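You operate a simulated robot arm through the tools that you are given. There is no shell and no other tool. Be economical: measure what you need, move in short steps, check, and stop when the job is done.

The job below is to be done with a simulated two-armed robot. You get a single attempt, and the scene is never put back.

## Task
On the test bench top, fold the rag in half.

The check looks at the end state, three seconds after you hand in, the way a careful person would. Anything else that was tipped, shoved, dropped, spilled or broken makes it a failure. Flat cloth is picked up by pressing the open fingertips on it (5 to 10 N) and closing them slowly along it; thin cloth reads only 2 to 8 mm in the jaws.

## Robot
Two 7-joint arms with two-finger parallel grippers on one trunk, on a base that drives. Base frame: it is fixed to the floor where the robot stands at the start and does not move with it; the origin is under the middle of the robot, x ahead of it, y to its left, z up. Lengths are in mm, angles in degrees, forces in N, time in s.
The left shoulder is at the start at [70, 163, 1170], the right one opposite. With the tool pointing down near the work surface each hand reaches from about 380 to 880 mm from the robot's upright axis, wherever it stands, measured 20 degrees to its own side. Places, roughly: test bench top [1900, 200, 900]. Payload 3.43 kg a hand.
The TCP of each hand is the grasp point between the finger pads, 34 mm short of the fingertips. In the tool frame z runs along the fingers and y along their closing line. Largest opening 128 mm; finger width 24, thickness 12; the body of the gripper, 48 by 130 mm, starts 96 mm behind the TCP.
Orientation is told as [roll, pitch, yaw] about the base's x, y, z axes, in that order, counted from this pose: with the fingers straight down and closing along the base's y, the tool's x points along the base's -x, its y along +y and its z along -z.

## Interface
- The arms move only by the tool send_rows. It takes "left_rows", "right_rows" or both (then of equal length, played together; a hand with none holds still); each is a list of rows, each a list of 7 numbers: the shift along the tool's x, y, z in mm, then the turn, a rotation vector about the tool's x, y, z in degrees, then the finger opening in mm, from 0 to 128. In form: [[x, y, z, ax, ay, az, hand], ...]. A call has 1 to 8 rows; each row is the pose to reach, as a shift and turn from the pose commanded when the call began, along the tool's axes at that moment. Each row takes 0.2 s and may step no farther than 50 mm and 8.6 degrees from the row before; otherwise, or with a gripper value out of range, the whole call is refused. Where a pose cannot be reached the arm comes as near as it can. A force on the tool above 40 N (or 10 N above the force at the start of the call, whichever is more), or a blocked arm, ends the call early, and 0.2 s more pass. Each finger travels about 153 mm/s and halts on what it meets, pressing with about 21 N; the grip force reading is that of the motor and also rises with nothing between the fingers. The clock runs only during rows and for 0.2 s after the last one: add rows that repeat a pose to give the fingers time. It gives the time, the measured TCP pose, the force on the tool (base axes), the opening and the grip force at its end, in the units of the frame above (readings bear some noise).
- Cameras (640 x 400 px; columns grow to the right, rows downward): "scene" is now at [122.8, 22, 1377.5]; the picture's right is [0.17, -0.99, 0.00], its down [-0.67, -0.11, -0.73] and it looks along [0.72, 0.12, -0.68] (base axes); focal length 258 px, centre (320, 200). "left" rides on the left gripper at [-36, 0, -98] in its tool frame; the picture's right is [0.00, -1.00, 0.00], its down [0.97, 0.00, -0.24] and it looks along [0.24, 0.00, 0.97] (tool axes); focal length 218 px, centre (320, 200). "right" rides on the right gripper at [-36, 0, -98] in its tool frame; the picture's right is [0.00, -1.00, 0.00], its down [0.97, 0.00, -0.24] and it looks along [0.24, 0.00, 0.97] (tool axes); focal length 218 px, centre (320, 200). There is no depth. A picture from a camera that has moved, and an enlarged one, comes with that camera's place and axes in the base frame and with its lens. The place of the scene camera against the robot may be out by one fixed shift of up to 18 mm in any direction.
- grab_frame(camera): a new picture of that camera. It takes no simulated time.
- move_column(by): slides the trunk up (or, below 0, down) by that many mm; the arms and the scene camera ride with it, the base frame stays. It gives what a move gives, with no picture.
- roll_base(legs): drives the robot by 1 to 6 legs, each [ahead, left, turn to the left] in mm, mm and degrees, along the robot's own axes; the way and the turn of a leg run together, so that a leg with both is an arc; at most 1500 mm and 180 degrees a leg. The arms and the cameras ride along, it lands a little off, and it stops where it bumps. It gives what a move gives.
- pan_tilt(pan, tilt): turns the head with the scene camera to pan (to the left, within 86 degrees either way) and tilt (down, from -29 to 69), counted from straight ahead of the robot. It gives what a move gives.
- zoom(camera, box): a new picture of the part [left, top, right, bottom] of that camera's present view, enlarged. It takes no simulated time.
- close_job(): hands the job in; it is judged then, once.

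Go step by step. Nothing tells you exact positions but the pictures and the camera data: compare them with the known pose of the tool, close in by small moves and look again before you grip or let go. The budget is 120 turns and 100 pictures, counting those below and the enlarged ones. Unless the task says otherwise, let go and move clear before handing in.

The tools are called after "Call:" as name(argument=value, ...) on one line, values as JSON. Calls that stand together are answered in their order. send_rows: Moves the arms, as the interface text tells. Its arguments: {"type":"object","properties":{"left_rows":{"type":"array"},"right_rows":{"type":"array"}},"required":[]} The other tools are called the same way: move_column (by) slides the trunk up or down; roll_base (legs) drives the base; pan_tilt (pan, tilt) turns the head that bears the scene camera; grab_frame (camera) takes a picture; zoom (camera, box) takes an enlarged picture of a part of a camera's view; close_job () hands the job in.

At the start:

```text
clock: 0.0
left_eef_pos: [647.0, 320.6, 1008.7]
left_orientation: [0.1, 0.0, 0.1]
left_wrist_force: [-0.2, 0.0, 0.1]
left_finger_gap: 127.7
left_grasp_force: 0.0
right_eef_pos: [627.9, -293.7, 1103.2]
right_orientation: [0.0, -0.1, 0.0]
right_wrist_force: [1.0, 0.0, -0.4]
right_finger_gap: 127.9
right_grasp_force: 0.0
trunk travel left (down, up): [-650.0, 290.0]
robot x, y, heading: [0.5, 1.5, -0.0]
head pan, tilt: [9.6, 43.1]
```

scene: 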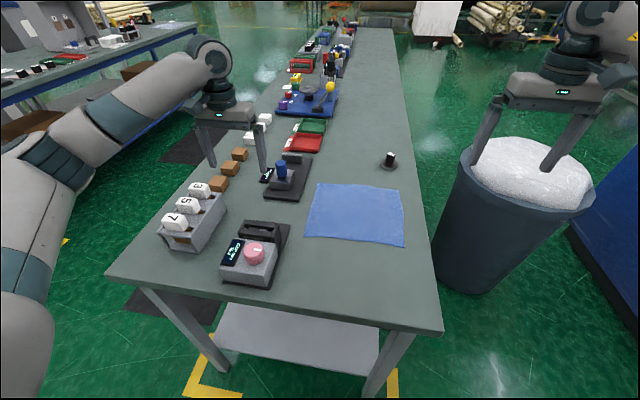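
right: 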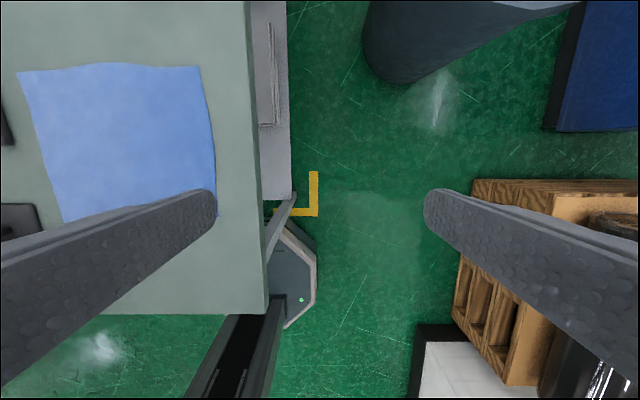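
left: 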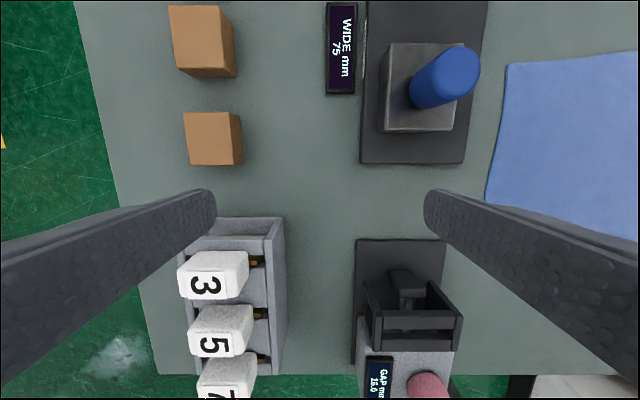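

The rag lies at about x 545–770, y −125 to 131, and triangulating between the cameras puts the table top at about z 860. I plan to lift the near edge with both hands and fold it onto the far edge, so I first bring both hands above the near corners.

Call:
send_rows(left_rows=[[0, 0, -40, 0, 0, 0, 110], [0, 0, -70, 0, 0, 0, 90], [17, -43, -70, 0, 0, 0, 70], [34, -86, -70, 0, 0, 0, 50], [51, -129, -70, 0, 0, 0, 50], [68, -172, -70, 0, 0, 0, 50], [85, -215, -70, 0, 0, 0, 50], [85, -215, -70, 0, 0, 0, 50]], right_rows=[[0, 0, 0, 0, 0, 0, 110], [10, 30, 5, 0, 0, 0, 90], [20, 60, 10, 0, 0, 0, 70], [30, 90, 10, 0, 0, 0, 50], [40, 120, 20, 0, 0, 0, 50], [50, 150, 25, 0, 0, 0, 50], [66, 189, 25, 0, 0, 0, 50], [66, 189, 25, 0, 0, 0, 50]])

Call:
grab_frame(camera="left")

Call:
grab_frame(camera="right")

Call:
grab_frame(camera="scene")

```text
clock: 1.8
left_eef_pos: [563.0, 104.9, 1078.8]
left_orientation: [0.1, 0.0, 0.1]
left_wrist_force: [0.3, -0.1, 0.8]
left_finger_gap: 49.9
left_grasp_force: 0.1
right_eef_pos: [560.2, -103.3, 1078.0]
right_orientation: [0.0, 0.0, 0.0]
right_wrist_force: [0.4, -0.1, 0.3]
right_finger_gap: 49.9
right_grasp_force: 0.0
trunk travel left (down, up): [-650.0, 290.0]
robot x, y, heading: [-0.1, 0.9, -0.1]
head pan, tilt: [9.6, 43.1]
```

```text
96 pictures are left
camera left: at [597.7, 105.4, 1176.6], right [0.0, -1.0, 0.0], down [-0.97, 0.0, 0.24], along [-0.24, 0.0, -0.97], focal length 218 px, centre (320, 200)
```

left: 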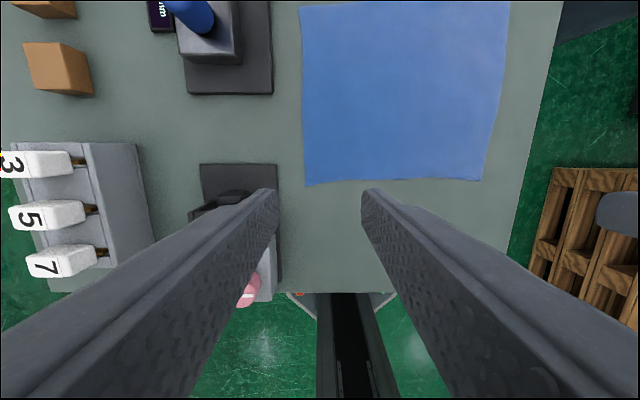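

```text
95 pictures are left
camera right: at [596.0, -103.4, 1176.1], right [0.0, -1.0, 0.0], down [-0.97, 0.0, 0.24], along [-0.24, 0.0, -0.97], focal length 218 px, centre (320, 200)
```

right: 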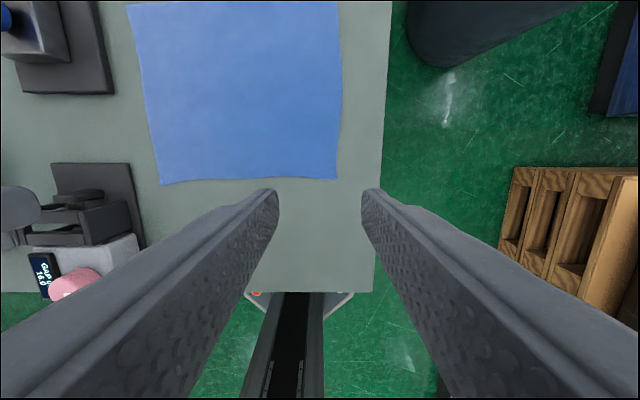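

```text
94 pictures are left
camera scene: at [122.9, 21.9, 1377.5], right [0.17, -0.99, 0.0], down [-0.67, -0.11, -0.73], along [0.72, 0.12, -0.68], focal length 258 px, centre (320, 200)
```

scene: 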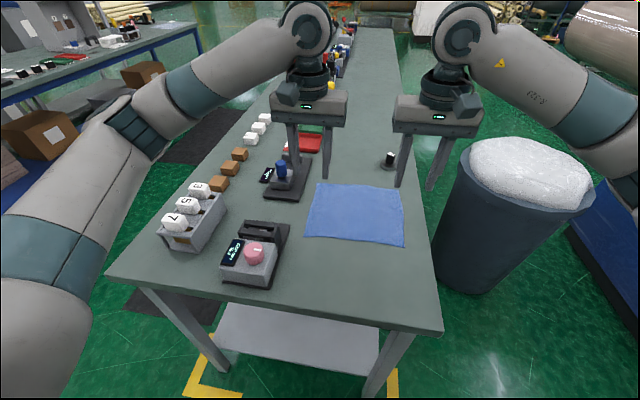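

The near corners are at about (543, 126) and (549, −128), the far edge is at x ≈ 764, and the cloth surface is at z ≈ 863. I lower both hands to just above the near corners with the fingers partly open.

Call:
send_rows(left_rows=[[3, -8, 40, 0, 0, 0, 40], [7, -15, 80, 0, 0, 0, 40], [7, -15, 120, 0, 0, 0, 40], [7, -15, 150, 0, 0, 0, 40], [7, -15, 165, 0, 0, 0, 40], [7, -15, 165, 0, 0, 0, 40]], right_rows=[[0, 6, 40, 0, 0, 0, 40], [-2, 11, 80, 0, 0, 0, 40], [-2, 11, 120, 0, 0, 0, 40], [-2, 11, 150, 0, 0, 0, 40], [-2, 11, 165, 0, 0, 0, 40], [-2, 11, 165, 0, 0, 0, 40]])

Call:
grab_frame(camera="left")

Call:
grab_frame(camera="right")

Call:
zoom(camera="scene", box=[260, 140, 450, 260])

```text
clock: 3.2
left_eef_pos: [554.5, 89.2, 913.8]
left_orientation: [0.0, -0.1, 0.0]
left_wrist_force: [0.4, 0.1, 0.1]
left_finger_gap: 39.9
left_grasp_force: 0.1
right_eef_pos: [562.4, -92.5, 912.9]
right_orientation: [0.0, 0.1, 0.0]
right_wrist_force: [0.4, -0.9, 0.6]
right_finger_gap: 40.0
right_grasp_force: 0.2
trunk travel left (down, up): [-650.0, 290.0]
robot x, y, heading: [1.8, -1.2, 0.0]
head pan, tilt: [9.6, 43.1]
```

```text
93 pictures are left
camera left: at [590.1, 89.8, 1011.4], right [0.0, -1.0, 0.0], down [-0.97, 0.0, 0.24], along [-0.24, 0.0, -0.97], focal length 218 px, centre (320, 200)
```

left: 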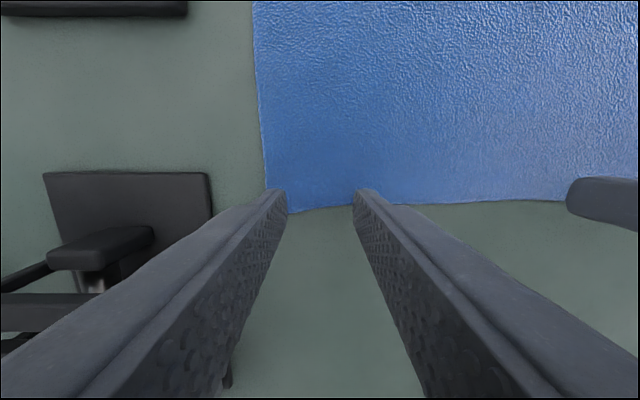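

```text
92 pictures are left
camera right: at [597.4, -92.4, 1011.3], right [0.0, -1.0, 0.0], down [-0.97, 0.0, 0.24], along [-0.24, 0.0, -0.97], focal length 218 px, centre (320, 200)
```

right: 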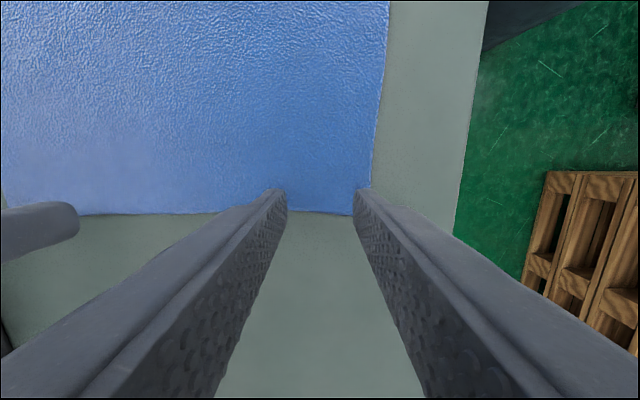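

```text
3.33 times, centred on (355, 200) of scene
camera zoom: at [122.8, 22.0, 1377.6], right [0.17, -0.99, 0.0], down [-0.67, -0.11, -0.73], along [0.72, 0.12, -0.68], focal length 861 px, centre (203, 200)
```

zoom: 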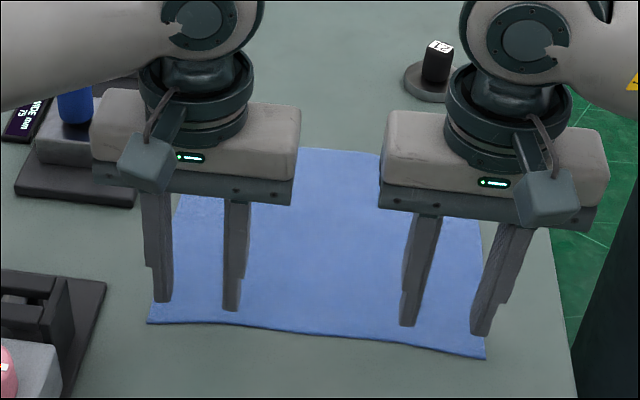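

Both fingertip pairs are above the cloth, with the near edge about under the outer edges of the pads. I lower slowly to find contact.

Call:
send_rows(left_rows=[[-2, 0, 6, 0, 0, 0, 40], [-3, 0, 11, 0, 0, 0, 40], [-3, 0, 14, 0, 0, 0, 40], [-3, 0, 14, 0, 0, 0, 40]], right_rows=[[0, 0, 6, 0, 0, 0, 40], [0, 0, 11, 0, 0, 0, 40], [0, 0, 14, 0, 0, 0, 40], [0, 0, 14, 0, 0, 0, 40]])

```text
clock: 4.2
left_eef_pos: [558.5, 89.5, 900.4]
left_orientation: [-0.1, 0.0, 0.2]
left_wrist_force: [-1.2, -0.2, 0.5]
left_finger_gap: 39.9
left_grasp_force: 0.0
right_eef_pos: [563.1, -93.1, 898.9]
right_orientation: [0.0, 0.1, 0.0]
right_wrist_force: [0.8, -0.1, 0.3]
right_finger_gap: 40.1
right_grasp_force: 0.0
trunk travel left (down, up): [-650.0, 290.0]
robot x, y, heading: [0.1, 3.7, -0.1]
head pan, tilt: [9.6, 43.1]
```

No contact yet, so I go on down in small steps.

Call:
send_rows(left_rows=[[0, 0, 2, 0, 0, 0, 40], [0, 0, 3, 0, 0, 0, 40], [0, 0, 3, 0, 0, 0, 40]], right_rows=[[0, 0, 2, 0, 0, 0, 40], [0, 0, 3, 0, 0, 0, 40], [0, 0, 3, 0, 0, 0, 40]])

```text
clock: 5.0
left_eef_pos: [557.8, 90.1, 896.5]
left_orientation: [0.0, 0.0, 0.1]
left_wrist_force: [0.1, -0.4, -1.1]
left_finger_gap: 39.8
left_grasp_force: 0.0
right_eef_pos: [563.5, -93.3, 895.8]
right_orientation: [0.0, 0.0, 0.0]
right_wrist_force: [0.4, -0.5, 0.6]
right_finger_gap: 39.9
right_grasp_force: 0.1
trunk travel left (down, up): [-650.0, 290.0]
robot x, y, heading: [-3.0, 1.0, 0.1]
head pan, tilt: [9.6, 43.1]
```

Call:
send_rows(left_rows=[[0, 0, 1, 0, 0, 0, 40], [0, 0, 2, 0, 0, 0, 40], [0, 0, 2, 0, 0, 0, 40]], right_rows=[[0, 0, 1, 0, 0, 0, 40], [0, 0, 2, 0, 0, 0, 40], [0, 0, 2, 0, 0, 0, 40]])

```text
clock: 5.8
left_eef_pos: [556.5, 90.1, 896.5]
left_orientation: [0.0, -0.1, 0.1]
left_wrist_force: [1.1, -0.4, 4.0]
left_finger_gap: 39.9
left_grasp_force: 0.2
right_eef_pos: [562.8, -93.0, 895.7]
right_orientation: [0.1, -0.1, 0.0]
right_wrist_force: [0.1, -0.1, 11.3]
right_finger_gap: 39.8
right_grasp_force: 0.1
trunk travel left (down, up): [-650.0, 290.0]
robot x, y, heading: [-0.0, -4.4, 0.0]
head pan, tilt: [9.6, 43.1]
```

Both hands have touched the cloth (4 N left, 11 N right). I even out the pressure and close slowly.

Call:
send_rows(left_rows=[[0, 0, 0.6, 0, 0, 0, 40], [0, 0, 0.6, 0, 0, 0, 35], [0, 0, 0.6, 0, 0, 0, 30], [0, 0, 0.6, 0, 0, 0, 25], [0, 0, 0.6, 0, 0, 0, 20], [0, 0, 0.6, 0, 0, 0, 16]], right_rows=[[0, 0, -0.4, 0, 0, 0, 40], [0, 0, -0.4, 0, 0, 0, 35], [0, 0, -0.4, 0, 0, 0, 30], [0, 0, -0.4, 0, 0, 0, 25], [0, 0, -0.4, 0, 0, 0, 20], [0, 0, -0.4, 0, 0, 0, 16]])

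Call:
grab_frame(camera="left")

Call:
grab_frame(camera="right")

```text
clock: 7.2
left_eef_pos: [557.1, 90.2, 895.2]
left_orientation: [0.0, -0.1, 0.1]
left_wrist_force: [-0.1, -1.3, 13.7]
left_finger_gap: 14.8
left_grasp_force: 0.0
right_eef_pos: [559.9, -93.6, 895.3]
right_orientation: [-0.1, -0.1, -0.1]
right_wrist_force: [-0.2, 1.7, 11.9]
right_finger_gap: 15.1
right_grasp_force: 0.0
trunk travel left (down, up): [-650.0, 290.0]
robot x, y, heading: [-3.3, -2.4, -0.1]
head pan, tilt: [9.6, 43.1]
```

```text
90 pictures are left
camera left: at [591.5, 89.6, 994.0], right [0.0, -1.0, 0.0], down [-0.97, 0.0, 0.24], along [-0.24, 0.0, -0.97], focal length 218 px, centre (320, 200)
```

left: 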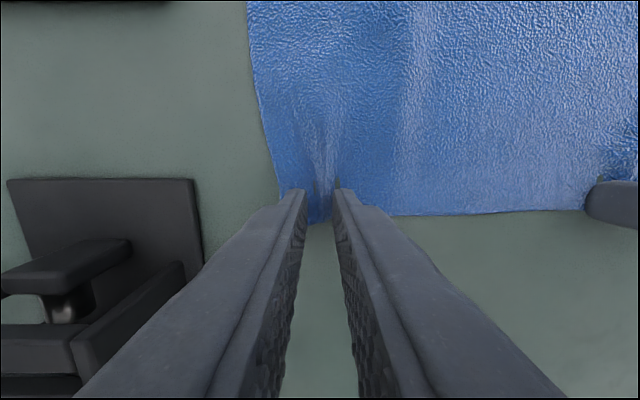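

```text
89 pictures are left
camera right: at [596.1, -93.0, 994.1], right [0.0, -1.0, 0.0], down [-0.97, 0.0, 0.24], along [-0.24, 0.0, -0.97], focal length 218 px, centre (320, 200)
```

right: 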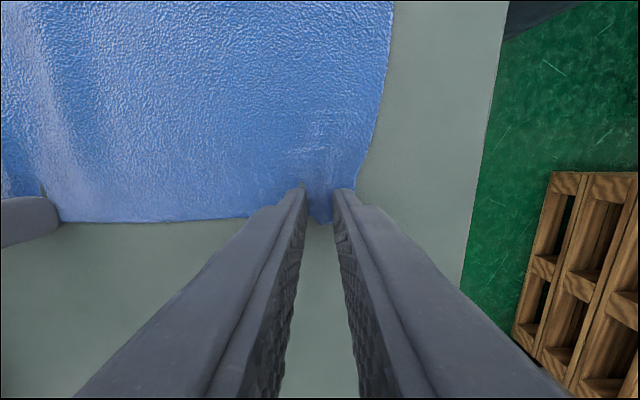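

The cloth is bunching up between both finger pairs. I finish closing.

Call:
send_rows(left_rows=[[0, 0, -0.6, 0, 0, 0, 12], [0, 0, -0.6, 0, 0, 0, 8], [0, 0, -0.6, 0, 0, 0, 4], [0, 0, -0.6, 0, 0, 0, 0], [0, 0, -0.6, 0, 0, 0, 0], [0, 0, -0.6, 0, 0, 0, 0]], right_rows=[[0, 0, -0.3, 0, 0, 0, 12], [0, 0, -0.3, 0, 0, 0, 8], [0, 0, -0.3, 0, 0, 0, 4], [0, 0, -0.3, 0, 0, 0, 0], [0, 0, -0.3, 0, 0, 0, 0], [0, 0, -0.3, 0, 0, 0, 0]])

Call:
grab_frame(camera="left")

Call:
grab_frame(camera="right")

```text
clock: 8.6
left_eef_pos: [556.8, 90.1, 896.6]
left_orientation: [-0.1, -0.1, 0.1]
left_wrist_force: [1.2, -5.6, 10.7]
left_finger_gap: 4.1
left_grasp_force: 21.2
right_eef_pos: [561.6, -93.7, 895.8]
right_orientation: [-0.1, -0.2, 0.0]
right_wrist_force: [0.0, 6.7, 4.4]
right_finger_gap: 2.0
right_grasp_force: 21.0
trunk travel left (down, up): [-650.0, 290.0]
robot x, y, heading: [0.0, 3.6, -0.2]
head pan, tilt: [9.6, 43.1]
```

```text
88 pictures are left
camera left: at [591.4, 89.4, 995.0], right [0.0, -1.0, 0.0], down [-0.97, 0.0, 0.24], along [-0.24, 0.0, -0.97], focal length 218 px, centre (320, 200)
```

left: 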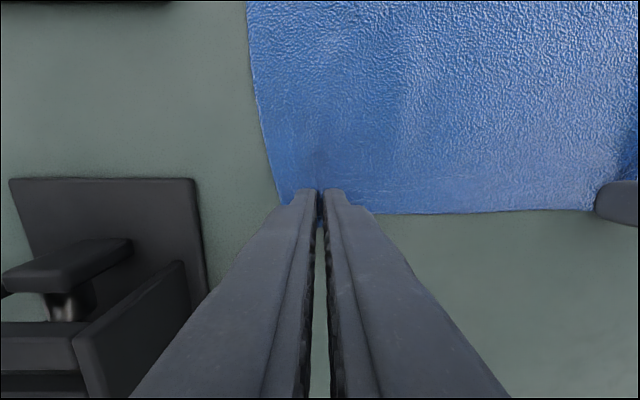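

```text
87 pictures are left
camera right: at [596.0, -93.3, 994.3], right [0.0, -1.0, 0.0], down [-0.97, 0.0, 0.24], along [-0.24, 0.0, -0.97], focal length 218 px, centre (320, 200)
```

right: 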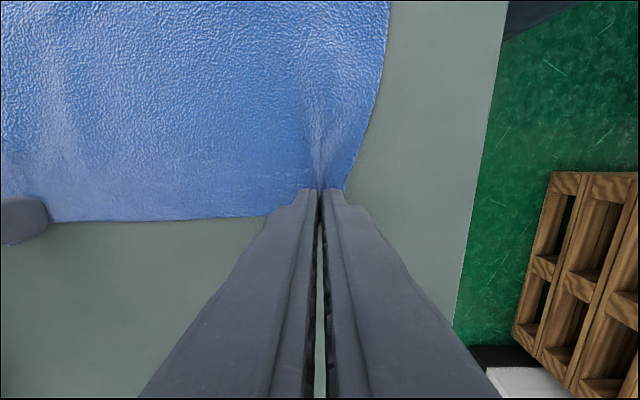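

Readings of 4 and 2 mm suggest cloth in both jaws, with some tension between the hands. I do a short test lift, easing the hands slightly inward.

Call:
send_rows(left_rows=[[0, -2, -8, 0, 0, 0, 0], [-3, -3, -20, 0, 0, 0, 0], [-8, -3, -35, 0, 0, 0, 0], [-8, -3, -35, 0, 0, 0, 0]], right_rows=[[0, 2, -8, 0, 0, 0, 0], [-3, 3, -20, 0, 0, 0, 0], [-8, 3, -35, 0, 0, 0, 0], [-8, 3, -35, 0, 0, 0, 0]])

Call:
grab_frame(camera="left")

Call:
grab_frame(camera="right")

Call:
zoom(camera="scene", box=[260, 140, 450, 260])

```text
clock: 9.6
left_eef_pos: [567.1, 87.5, 929.0]
left_orientation: [0.0, 0.1, 0.1]
left_wrist_force: [-0.1, -1.9, -0.4]
left_finger_gap: 2.0
left_grasp_force: 21.0
right_eef_pos: [572.2, -89.9, 929.6]
right_orientation: [0.0, 0.0, 0.0]
right_wrist_force: [0.7, 1.0, -0.8]
right_finger_gap: 2.2
right_grasp_force: 20.8
trunk travel left (down, up): [-650.0, 290.0]
robot x, y, heading: [2.5, 2.8, 0.1]
head pan, tilt: [9.6, 43.1]
```

```text
86 pictures are left
camera left: at [602.1, 86.4, 1027.6], right [0.0, -1.0, 0.0], down [-0.97, 0.0, 0.24], along [-0.24, 0.0, -0.97], focal length 218 px, centre (320, 200)
```

left: 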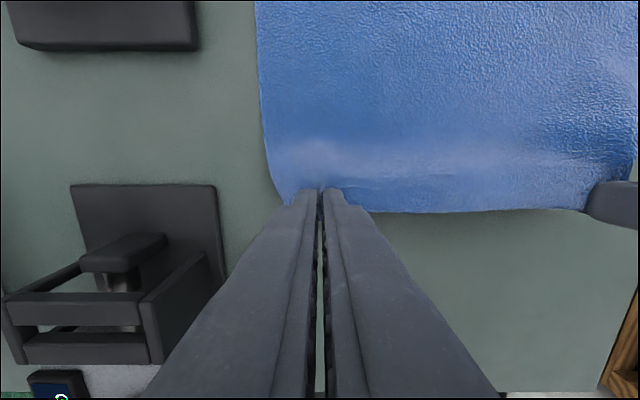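

```text
85 pictures are left
camera right: at [606.3, -89.9, 1028.0], right [0.0, -1.0, 0.0], down [-0.97, 0.0, 0.24], along [-0.24, 0.0, -0.97], focal length 218 px, centre (320, 200)
```

right: 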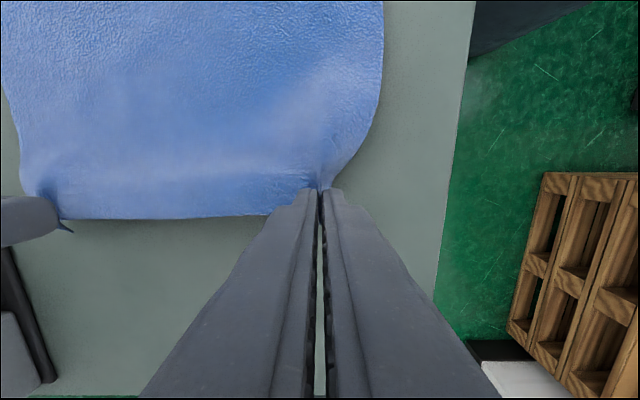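

```text
3.33 times, centred on (355, 200) of scene
camera zoom: at [123.4, 21.9, 1377.4], right [0.17, -0.99, 0.0], down [-0.67, -0.11, -0.73], along [0.72, 0.12, -0.68], focal length 861 px, centre (203, 200)
```

zoom: 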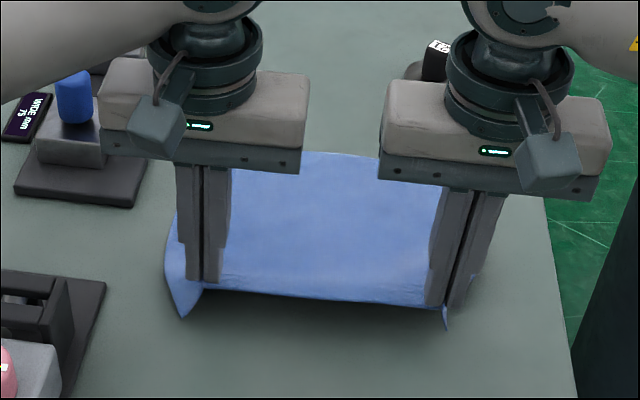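

Both corners are held. I swing them forward on an arc about the fold line (x ≈ 655), tilting the fingers so the held edge turns over with the cloth.

Call:
send_rows(left_rows=[[-13.2, 0, -19.9, 0, 5, 0, 0], [-31, 0, -36.4, 0, 10, 0, 0], [-52.4, 0, -48.6, 0, 15, 0, 0], [-76.2, 0, -55.5, 0, 20, 0, 0], [-101.1, 0, -56.9, 0, 25, 0, 0], [-125.9, 0, -52.5, 0, 30, 0, 0], [-146.9, 0, -44, 0, 30, 0, 0], [-146.9, 0, -44, 0, 30, 0, 0]], right_rows=[[-13.2, 0, -19.9, 0, 5, 0, 0], [-31, 0, -36.4, 0, 10, 0, 0], [-52.4, 0, -48.6, 0, 15, 0, 0], [-76.2, 0, -55.5, 0, 20, 0, 0], [-101.1, 0, -56.9, 0, 25, 0, 0], [-125.9, 0, -52.5, 0, 30, 0, 0], [-146.9, 0, -44, 0, 30, 0, 0], [-146.9, 0, -44, 0, 30, 0, 0]])

Call:
grab_frame(camera="left")

Call:
grab_frame(camera="right")

Call:
zoom(camera="scene", box=[260, 120, 450, 240])

```text
clock: 11.4
left_eef_pos: [705.3, 90.0, 974.4]
left_orientation: [-0.2, 30.0, -0.2]
left_wrist_force: [-0.2, -0.7, 0.9]
left_finger_gap: 1.8
left_grasp_force: 21.4
left hand out of reach, approached as far as the arm can: row 7, 8
right_eef_pos: [696.1, -89.1, 982.5]
right_orientation: [0.0, 29.9, 0.0]
right_wrist_force: [0.2, 2.5, 0.1]
right_finger_gap: 2.0
right_grasp_force: 20.4
right hand out of reach, approached as far as the arm can: row 7, 8
trunk travel left (down, up): [-650.0, 290.0]
robot x, y, heading: [-0.7, -0.1, -0.0]
head pan, tilt: [9.6, 43.1]
```

```text
83 pictures are left
camera left: at [784.5, 89.5, 1042.5], right [0.0, -1.0, 0.0], down [-0.72, 0.0, 0.69], along [-0.69, 0.0, -0.72], focal length 218 px, centre (320, 200)
```

left: 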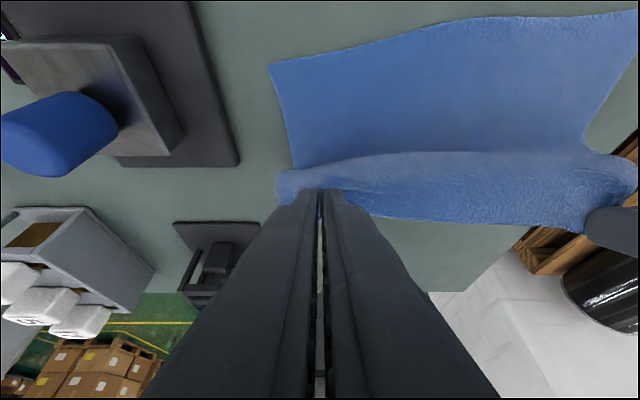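

```text
82 pictures are left
camera right: at [776.3, -89.0, 1049.3], right [0.0, -1.0, 0.0], down [-0.72, 0.0, 0.69], along [-0.69, 0.0, -0.72], focal length 218 px, centre (320, 200)
```

right: 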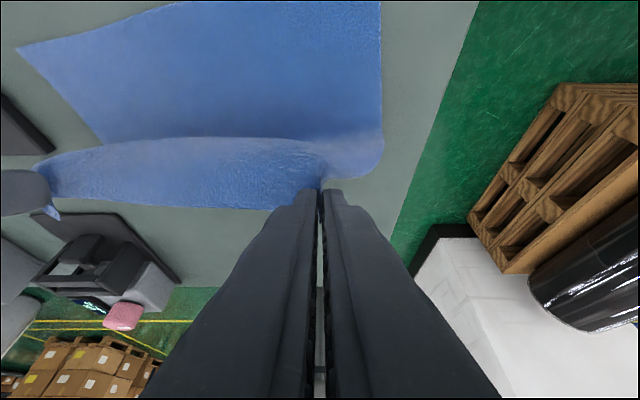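

```text
3.33 times, centred on (355, 180) of scene
camera zoom: at [123.0, 23.0, 1377.6], right [0.17, -0.99, 0.0], down [-0.67, -0.12, -0.73], along [0.72, 0.12, -0.68], focal length 861 px, centre (203, 267)
```

zoom: 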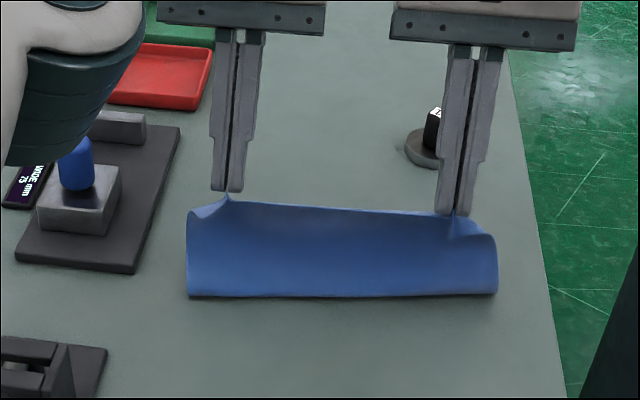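

The rag is folding cleanly, but the arms are near full reach. I look down to see whether the base has room to drive a little toward the bench.

Call:
pan_tilt(pan=0, tilt=69)

Call:
grab_frame(camera="scene")

```text
clock: 12.3
left_eef_pos: [705.2, 88.8, 974.3]
left_orientation: [0.1, 29.9, 0.0]
left_wrist_force: [0.1, -2.1, -0.4]
left_finger_gap: 1.9
left_grasp_force: 21.4
right_eef_pos: [697.1, -90.5, 982.5]
right_orientation: [0.0, 29.9, -0.1]
right_wrist_force: [-0.2, 2.1, 0.4]
right_finger_gap: 1.9
right_grasp_force: 20.9
trunk travel left (down, up): [-650.0, 290.0]
robot x, y, heading: [-0.0, 2.5, 0.0]
head pan, tilt: [0.0, 68.8]
```

```text
80 pictures are left
camera scene: at [97.3, 8.2, 1345.9], right [0.0, -1.0, 0.0], down [-0.93, 0.0, -0.36], along [0.36, 0.0, -0.93], focal length 258 px, centre (320, 200)
```

scene: 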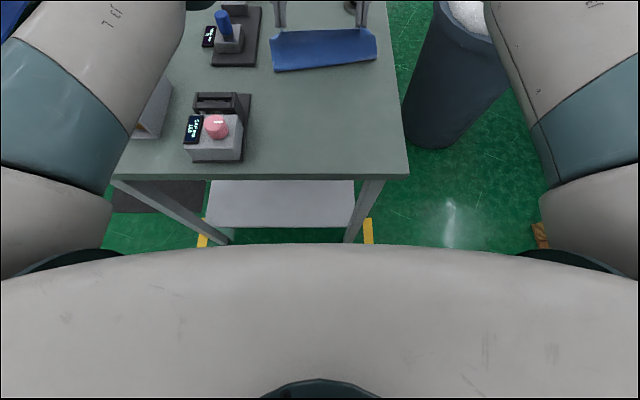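

There's little room between the base and the bench leg, so I don't drive. Easing the tilt back gives the arms the reach they need.

Call:
send_rows(left_rows=[[0, 0, 0, 0, -6, 0, 0], [0, 0, 0, 0, -12, 0, 0], [0, 0, 0, 0, -12, 0, 0]], right_rows=[[0, 0, 0, 0, -6, 0, 0], [0, 0, 0, 0, -12, 0, 0], [0, 0, 0, 0, -12, 0, 0]])

Call:
pan_tilt(pan=0, tilt=43)

```text
clock: 13.1
left_eef_pos: [705.9, 89.7, 974.5]
left_orientation: [-0.1, 18.0, 0.2]
left_wrist_force: [0.3, -1.1, -0.1]
left_finger_gap: 1.6
left_grasp_force: 20.9
right_eef_pos: [697.7, -89.8, 981.2]
right_orientation: [0.0, 18.1, -0.1]
right_wrist_force: [0.3, 1.4, 0.6]
right_finger_gap: 2.0
right_grasp_force: 21.7
trunk travel left (down, up): [-650.0, 290.0]
robot x, y, heading: [-1.6, 3.2, -0.1]
head pan, tilt: [0.0, 68.8]
```

```text
clock: 14.0
left_eef_pos: [704.4, 88.6, 975.2]
left_orientation: [0.0, 18.0, 0.1]
left_wrist_force: [0.3, -1.7, 0.9]
left_finger_gap: 1.5
left_grasp_force: 20.9
right_eef_pos: [696.5, -91.5, 982.0]
right_orientation: [0.0, 18.0, 0.1]
right_wrist_force: [0.0, 0.5, -0.1]
right_finger_gap: 2.1
right_grasp_force: 20.9
trunk travel left (down, up): [-650.0, 290.0]
robot x, y, heading: [-4.6, -2.1, -0.1]
head pan, tilt: [0.0, 43.0]
```

Commands are clamped to the measured pose, so I can plan from there. I continue the arc down toward the far edge.

Call:
send_rows(left_rows=[[-11, 0, 3, 0, 0, 0, 0], [-22.4, 0, 5.9, 0, 0, 0, 0], [-39.8, 0, 17.9, 0, -4, 0, 0], [-52.4, 0, 33.2, 0, -8, 0, 0], [-59.4, 0, 43.8, 0, -8, 0, 0], [-59.4, 0, 43.8, 0, -8, 0, 0]], right_rows=[[-19, 0, 4, 0, 0, 0, 0], [-37.4, 0, 8.3, 0, 0, 0, 0], [-54.8, 0, 20.3, 0, -4, 0, 0], [-67.4, 0, 35.6, 0, -8, 0, 0], [-74.4, 0, 46.2, 0, -8, 0, 0], [-74.4, 0, 46.2, 0, -8, 0, 0]])

Call:
grab_frame(camera="left")

Call:
grab_frame(camera="right")

Call:
zoom(camera="scene", box=[225, 120, 415, 240])

```text
clock: 15.4
left_eef_pos: [748.0, 89.1, 914.8]
left_orientation: [-0.1, 10.0, 0.1]
left_wrist_force: [0.3, -1.2, 0.2]
left_finger_gap: 1.3
left_grasp_force: 21.0
right_eef_pos: [753.1, -90.8, 914.9]
right_orientation: [0.0, 10.0, -0.1]
right_wrist_force: [-0.5, 0.9, -0.5]
right_finger_gap: 2.3
right_grasp_force: 21.0
trunk travel left (down, up): [-650.0, 290.0]
robot x, y, heading: [-2.5, -1.3, -0.2]
head pan, tilt: [0.0, 43.0]
```

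```text
79 pictures are left
camera left: at [799.3, 89.2, 1005.5], right [0.0, -1.0, 0.0], down [-0.91, 0.0, 0.41], along [-0.41, 0.0, -0.91], focal length 218 px, centre (320, 200)
```

left: 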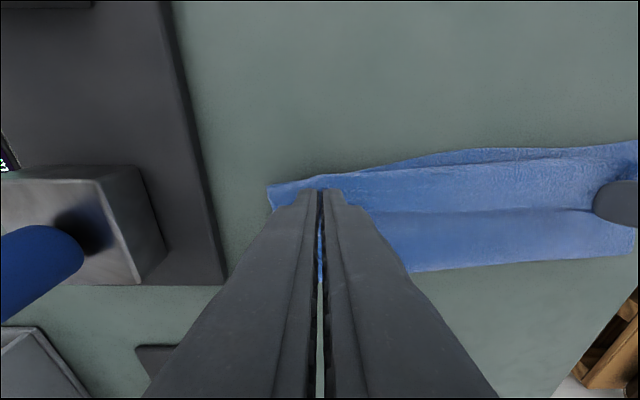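

```text
78 pictures are left
camera right: at [804.3, -90.3, 1006.1], right [0.0, -1.0, 0.0], down [-0.91, 0.0, 0.4], along [-0.4, 0.0, -0.91], focal length 218 px, centre (320, 200)
```

right: 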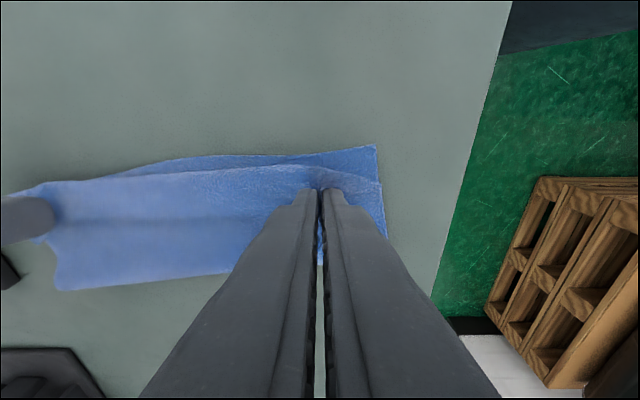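

```text
3.33 times, centred on (320, 180) of scene
camera zoom: at [123.7, 8.1, 1377.7], right [0.0, -1.0, 0.0], down [-0.68, 0.0, -0.73], along [0.73, 0.0, -0.68], focal length 861 px, centre (320, 267)
```

zoom: 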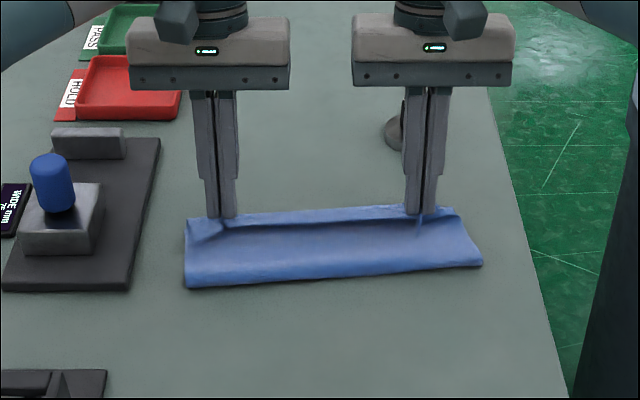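

The top layer is near the far edge, but the rag seems to have turned slightly. I zoom in to measure the edges before letting go.

Call:
zoom(camera="right", box=[0, 120, 420, 300])

Call:
zoom(camera="left", box=[220, 110, 640, 300])

Call:
zoom(camera="scene", box=[265, 170, 385, 220])

```text
1.52 times, centred on (210, 210) of right
camera zoom: at [804.3, -90.3, 1006.1], right [0.0, -1.0, 0.0], down [-0.91, 0.0, 0.4], along [-0.4, 0.0, -0.91], focal length 333 px, centre (488, 185)
```

zoom: 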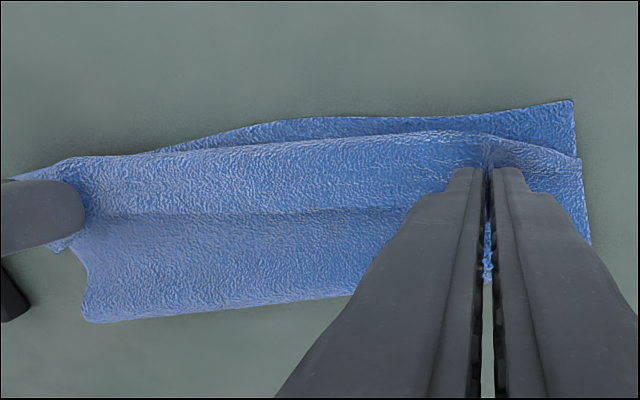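

```text
1.52 times, centred on (430, 205) of left
camera zoom: at [799.3, 89.2, 1005.5], right [0.0, -1.0, 0.0], down [-0.91, 0.0, 0.41], along [-0.41, 0.0, -0.91], focal length 333 px, centre (152, 192)
```

zoom: 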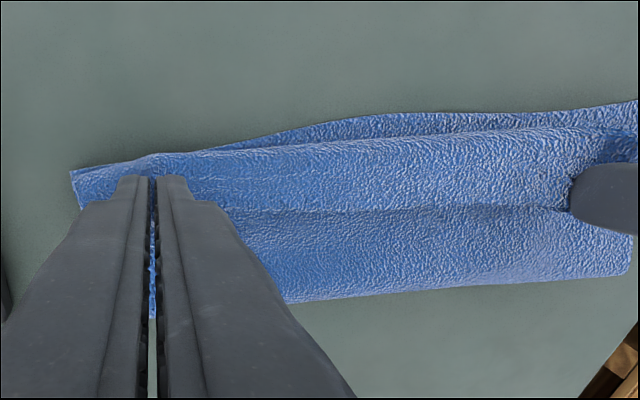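

```text
5.33 times, centred on (325, 195) of scene
camera zoom: at [123.7, 8.1, 1377.7], right [0.0, -1.0, 0.0], down [-0.68, 0.0, -0.73], along [0.73, 0.0, -0.68], focal length 1378 px, centre (293, 227)
```

zoom: 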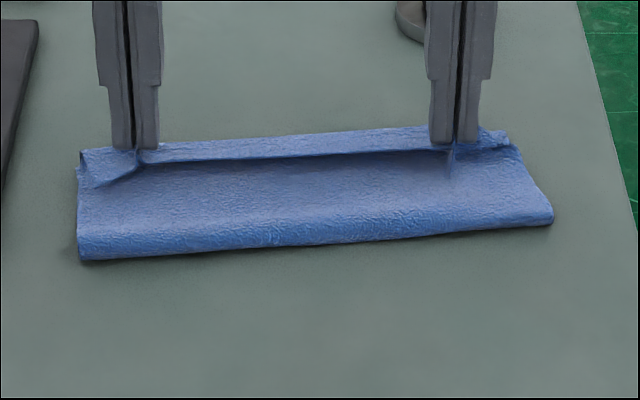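

The held edge strip is folded back on itself (about 24 mm), and that has pulled the crease forward. I ease the hands up and back to relax the crease, then come down again with the left hand further back to match the rag's slight turn.

Call:
send_rows(left_rows=[[29, 0, -20.3, 0, 0, 0, 0], [57.1, 0, -35.6, 0, 0, 0, 0], [57.1, 0, -35.6, 0, 0, 0, 0], [57.1, 0, -35.6, 0, 0, 0, 0], [48.7, 0, -16.8, 0, 0, 0, 0], [28.9, 0, 3, 0, 0, 0, 0], [28.9, 0, 3, 0, 0, 0, 0]], right_rows=[[19.1, 0, -22, 0, 0, 0, 0], [42.3, 0, -38.2, 0, 0, 0, 0], [42.3, 0, -38.2, 0, 0, 0, 0], [42.3, 0, -38.2, 0, 0, 0, 0], [31, 0, -19.9, 0, 0, 0, 0], [10.2, 0, -0.3, 0, 0, 0, 0], [10.2, 0, -0.3, 0, 0, 0, 0]])

Call:
grab_frame(camera="left")

Call:
grab_frame(camera="right")

Call:
zoom(camera="scene", box=[265, 160, 385, 235])

```text
clock: 17.0
left_eef_pos: [717.7, 89.5, 918.4]
left_orientation: [0.1, 9.9, 0.1]
left_wrist_force: [0.1, -0.9, 0.4]
left_finger_gap: 1.8
left_grasp_force: 21.4
right_eef_pos: [742.3, -90.8, 917.3]
right_orientation: [0.1, 9.8, 0.1]
right_wrist_force: [-0.9, 2.7, 0.2]
right_finger_gap: 2.0
right_grasp_force: 20.8
trunk travel left (down, up): [-650.0, 290.0]
robot x, y, heading: [-2.0, -1.1, -0.1]
head pan, tilt: [0.0, 43.0]
```

```text
73 pictures are left
camera left: at [769.3, 88.6, 1008.3], right [0.0, -1.0, 0.0], down [-0.91, 0.0, 0.4], along [-0.4, 0.0, -0.91], focal length 218 px, centre (320, 200)
```

left: 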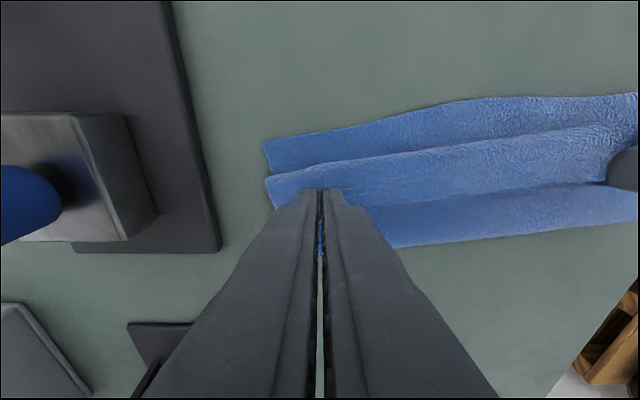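

```text
72 pictures are left
camera right: at [793.5, -89.9, 1008.4], right [0.0, -1.0, 0.0], down [-0.91, 0.0, 0.4], along [-0.4, 0.0, -0.91], focal length 218 px, centre (320, 200)
```

right: 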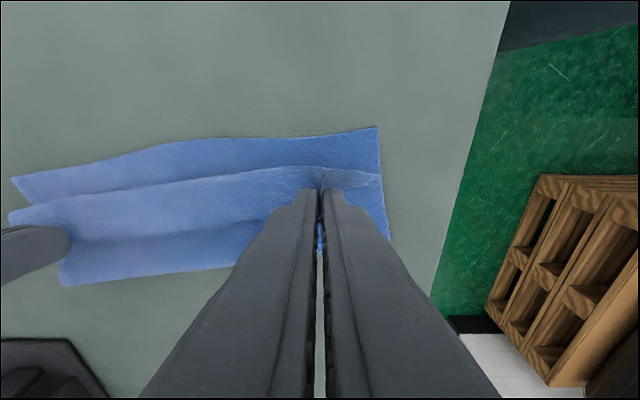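

```text
5.33 times, centred on (325, 198) of scene
camera zoom: at [122.6, 8.0, 1377.8], right [0.0, -1.0, 0.0], down [-0.68, 0.0, -0.73], along [0.73, 0.0, -0.68], focal length 1378 px, centre (293, 213)
```

zoom: 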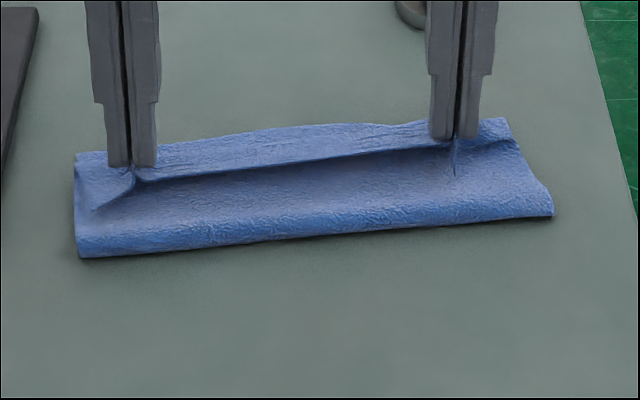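

The lower layer hasn't moved (far edge from x ≈ 747 left to 780 right), and the crease has rolled back close to the midline. I open the fingers and lift straight out along the finger axis.

Call:
send_rows(left_rows=[[0, 0, 4, 0, 0, 0, 0], [0, 0, 4, 0, 0, 0, 10], [0, 0, 4, 0, 0, 0, 30], [0, 0, 4, 0, 0, 0, 30], [0, 0, -10, 0, 0, 0, 30], [0, 0, -40, 0, 0, 0, 30], [0, 0, -80, 0, 0, 0, 30], [0, 0, -110, 0, 0, 0, 30]], right_rows=[[0, 0, 4, 0, 0, 0, 0], [0, 0, 4, 0, 0, 0, 10], [0, 0, 4, 0, 0, 0, 30], [0, 0, 4, 0, 0, 0, 30], [0, 0, -10, 0, 0, 0, 30], [0, 0, -40, 0, 0, 0, 30], [0, 0, -80, 0, 0, 0, 30], [0, 0, -110, 0, 0, 0, 30]])

Call:
grab_frame(camera="left")

Call:
grab_frame(camera="right")

Call:
zoom(camera="scene", box=[265, 160, 385, 235])

```text
clock: 18.8
left_eef_pos: [738.1, 89.4, 1026.2]
left_orientation: [0.0, 10.2, 0.1]
left_wrist_force: [-0.1, 0.2, 0.1]
left_finger_gap: 30.1
left_grasp_force: 0.0
right_eef_pos: [761.3, -89.0, 1025.8]
right_orientation: [0.0, 10.0, -0.1]
right_wrist_force: [-0.7, -0.9, -0.6]
right_finger_gap: 30.0
right_grasp_force: 0.0
trunk travel left (down, up): [-650.0, 290.0]
robot x, y, heading: [1.8, 0.5, 0.0]
head pan, tilt: [0.0, 43.0]
```

```text
70 pictures are left
camera left: at [789.9, 88.4, 1116.7], right [0.0, -1.0, 0.0], down [-0.91, 0.0, 0.41], along [-0.41, 0.0, -0.91], focal length 218 px, centre (320, 200)
```

left: 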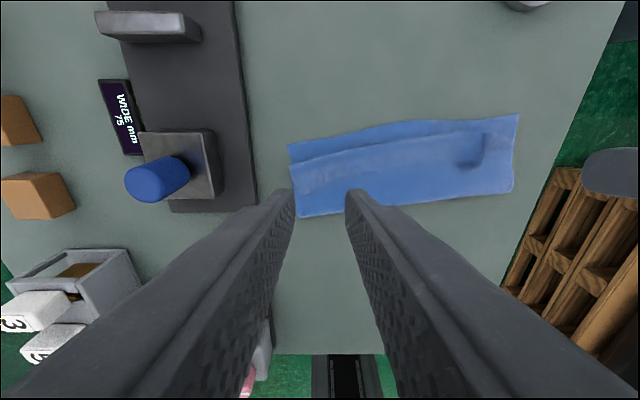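

```text
69 pictures are left
camera right: at [812.8, -89.2, 1116.7], right [0.0, -1.0, 0.0], down [-0.91, 0.0, 0.4], along [-0.4, 0.0, -0.91], focal length 218 px, centre (320, 200)
```

right: 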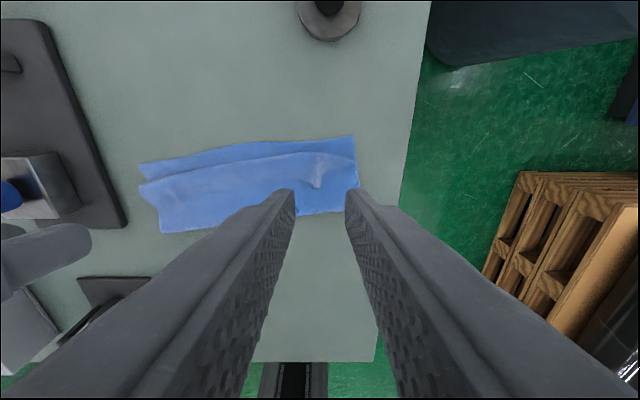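

```text
5.33 times, centred on (325, 198) of scene
camera zoom: at [123.0, 8.3, 1377.6], right [0.0, -1.0, 0.0], down [-0.68, 0.0, -0.73], along [0.73, 0.0, -0.68], focal length 1378 px, centre (293, 213)
```

zoom: 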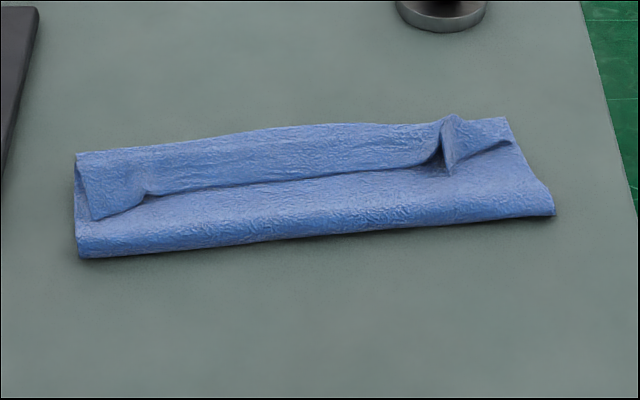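

The flap along the top layer's edge is folded back toward me and needs turning forward. I look closer.

Call:
zoom(camera="left", box=[270, 90, 540, 230])

Call:
zoom(camera="right", box=[120, 110, 390, 250])

```text
2.37 times, centred on (405, 160) of left
camera zoom: at [789.9, 88.4, 1116.7], right [0.0, -1.0, 0.0], down [-0.91, 0.0, 0.41], along [-0.41, 0.0, -0.91], focal length 517 px, centre (118, 295)
```

zoom: 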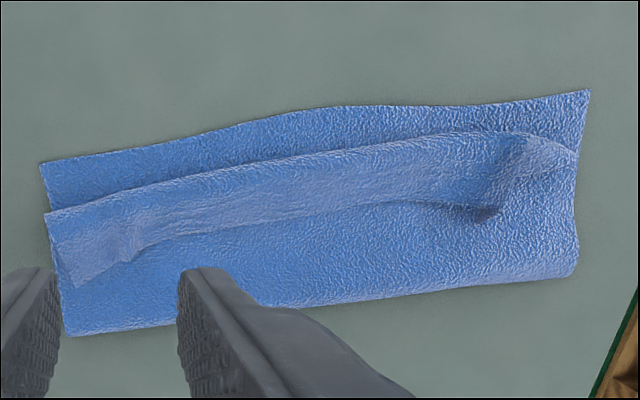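

```text
2.37 times, centred on (255, 180) of right
camera zoom: at [812.8, -89.2, 1116.7], right [0.0, -1.0, 0.0], down [-0.91, 0.0, 0.4], along [-0.4, 0.0, -0.91], focal length 517 px, centre (474, 247)
```

zoom: 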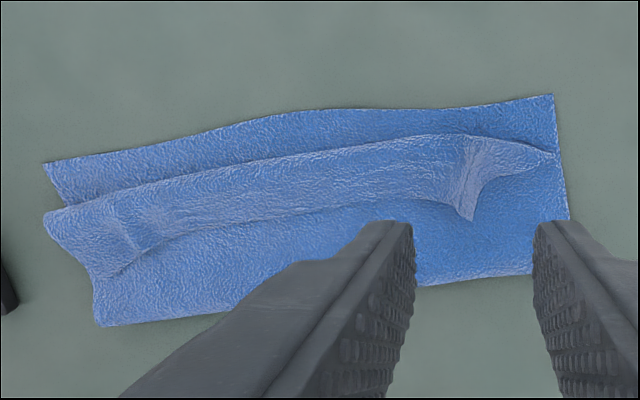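

The flap is about 25 mm wide, with small ridges left at the two old pinch points. I plan to re-grip the ridges right at the free edge and turn the flap forward, so I approach above them first.

Call:
send_rows(left_rows=[[11, -4, 44, 0, 0, 0, 24], [22, -7, 88.2, 0, 0, 0, 24], [22, -7, 88.2, 0, 0, 0, 24]], right_rows=[[10, 1, 41, 0, 0, 0, 24], [19.9, 2, 82.7, 0, 0, 0, 24], [19.9, 2, 82.7, 0, 0, 0, 24]])

Call:
zoom(camera="left", box=[220, 100, 420, 225])

Call:
zoom(camera="right", box=[220, 100, 420, 225])

Call:
zoom(camera="scene", box=[270, 165, 370, 227])

```text
clock: 19.6
left_eef_pos: [701.5, 82.5, 942.8]
left_orientation: [0.0, 10.0, 0.1]
left_wrist_force: [-0.5, -0.2, 0.4]
left_finger_gap: 24.1
left_grasp_force: 0.0
right_eef_pos: [729.0, -88.5, 947.6]
right_orientation: [0.0, 10.0, 0.0]
right_wrist_force: [-0.2, 0.0, 0.2]
right_finger_gap: 24.1
right_grasp_force: 0.0
trunk travel left (down, up): [-650.0, 290.0]
robot x, y, heading: [0.7, -0.1, -0.1]
head pan, tilt: [0.0, 43.0]
```

```text
3.20 times, centred on (320, 162) of left
camera zoom: at [752.6, 81.5, 1034.2], right [0.0, -1.0, 0.0], down [-0.91, 0.0, 0.4], along [-0.4, 0.0, -0.91], focal length 698 px, centre (320, 320)
```

zoom: 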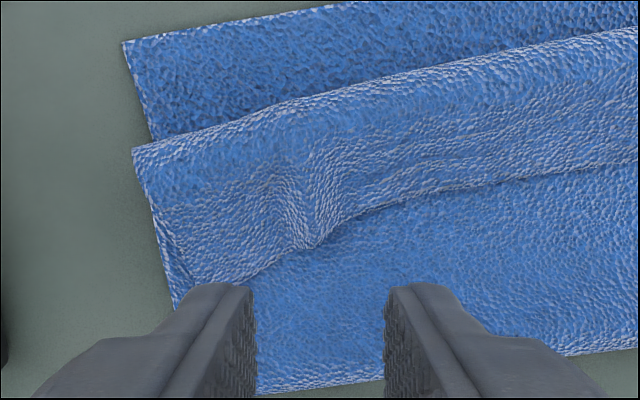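

```text
3.20 times, centred on (320, 162) of right
camera zoom: at [779.3, -87.7, 1038.9], right [0.0, -1.0, 0.0], down [-0.91, 0.0, 0.41], along [-0.41, 0.0, -0.91], focal length 698 px, centre (320, 320)
```

zoom: 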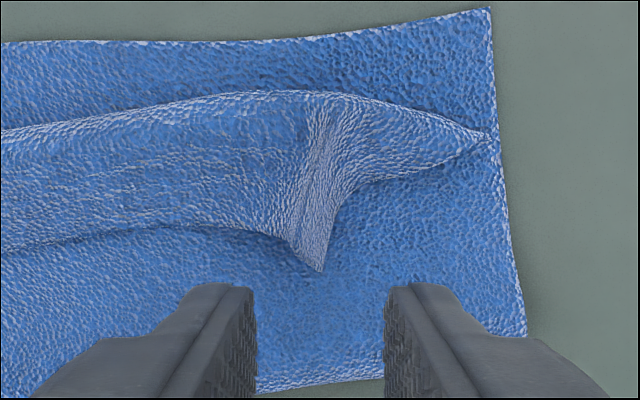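

```text
6.40 times, centred on (320, 196) of scene
camera zoom: at [123.5, 8.2, 1377.7], right [0.0, -1.0, 0.0], down [-0.68, 0.0, -0.73], along [0.73, 0.0, -0.68], focal length 1653 px, centre (320, 226)
```

zoom: 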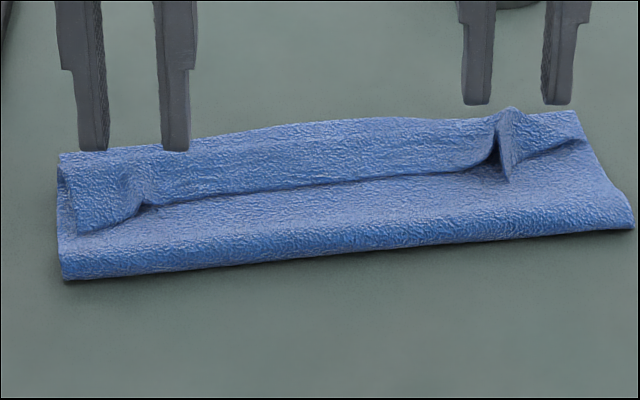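

The ridge tips are at about (701, 83) and (723, −88), right below the open fingers. I lower and check the contact.

Call:
send_rows(left_rows=[[-3.3, 0, 19, 0, 0, 0, 24], [-5.6, 0, 32, 0, 0, 0, 24], [-6.6, 0, 37.4, 0, 0, 0, 24], [-6.6, 0, 37.4, 0, 0, 0, 24]], right_rows=[[-3.5, 0, 20, 0, 0, 0, 24], [-6, 0, 34, 0, 0, 0, 24], [-7, 0, 39.4, 0, 0, 0, 24], [-7, 0, 39.4, 0, 0, 0, 24]])

Call:
zoom(camera="scene", box=[270, 165, 370, 227])

Call:
zoom(camera="left", box=[220, 100, 420, 225])

```text
clock: 20.6
left_eef_pos: [700.4, 82.0, 904.0]
left_orientation: [0.0, 10.0, 0.1]
left_wrist_force: [-1.2, 0.2, -0.1]
left_finger_gap: 24.3
left_grasp_force: 0.1
right_eef_pos: [729.7, -89.6, 908.5]
right_orientation: [0.0, 10.0, 0.0]
right_wrist_force: [-0.1, 0.5, -0.4]
right_finger_gap: 23.8
right_grasp_force: 0.0
trunk travel left (down, up): [-650.0, 290.0]
robot x, y, heading: [-0.5, -2.9, -0.0]
head pan, tilt: [0.0, 43.0]
```

```text
6.40 times, centred on (320, 196) of scene
camera zoom: at [124.1, 8.1, 1377.6], right [0.0, -1.0, 0.0], down [-0.68, 0.0, -0.73], along [0.73, 0.0, -0.68], focal length 1653 px, centre (320, 226)
```

zoom: 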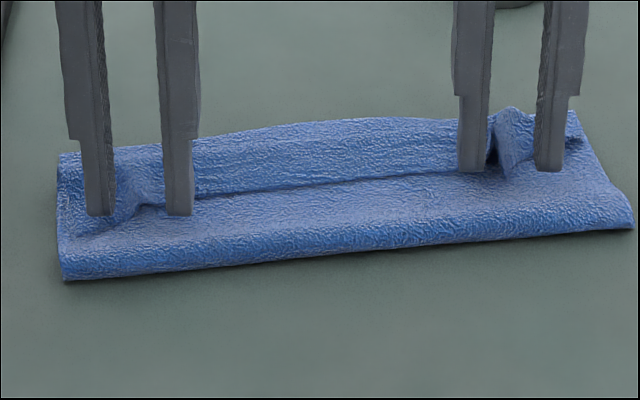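

```text
3.20 times, centred on (320, 162) of left
camera zoom: at [752.7, 82.0, 995.2], right [0.0, -1.0, 0.0], down [-0.91, 0.0, 0.41], along [-0.41, 0.0, -0.91], focal length 698 px, centre (320, 320)
```

zoom: 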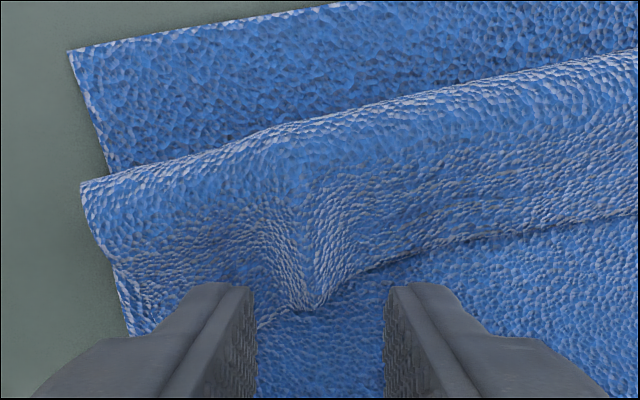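

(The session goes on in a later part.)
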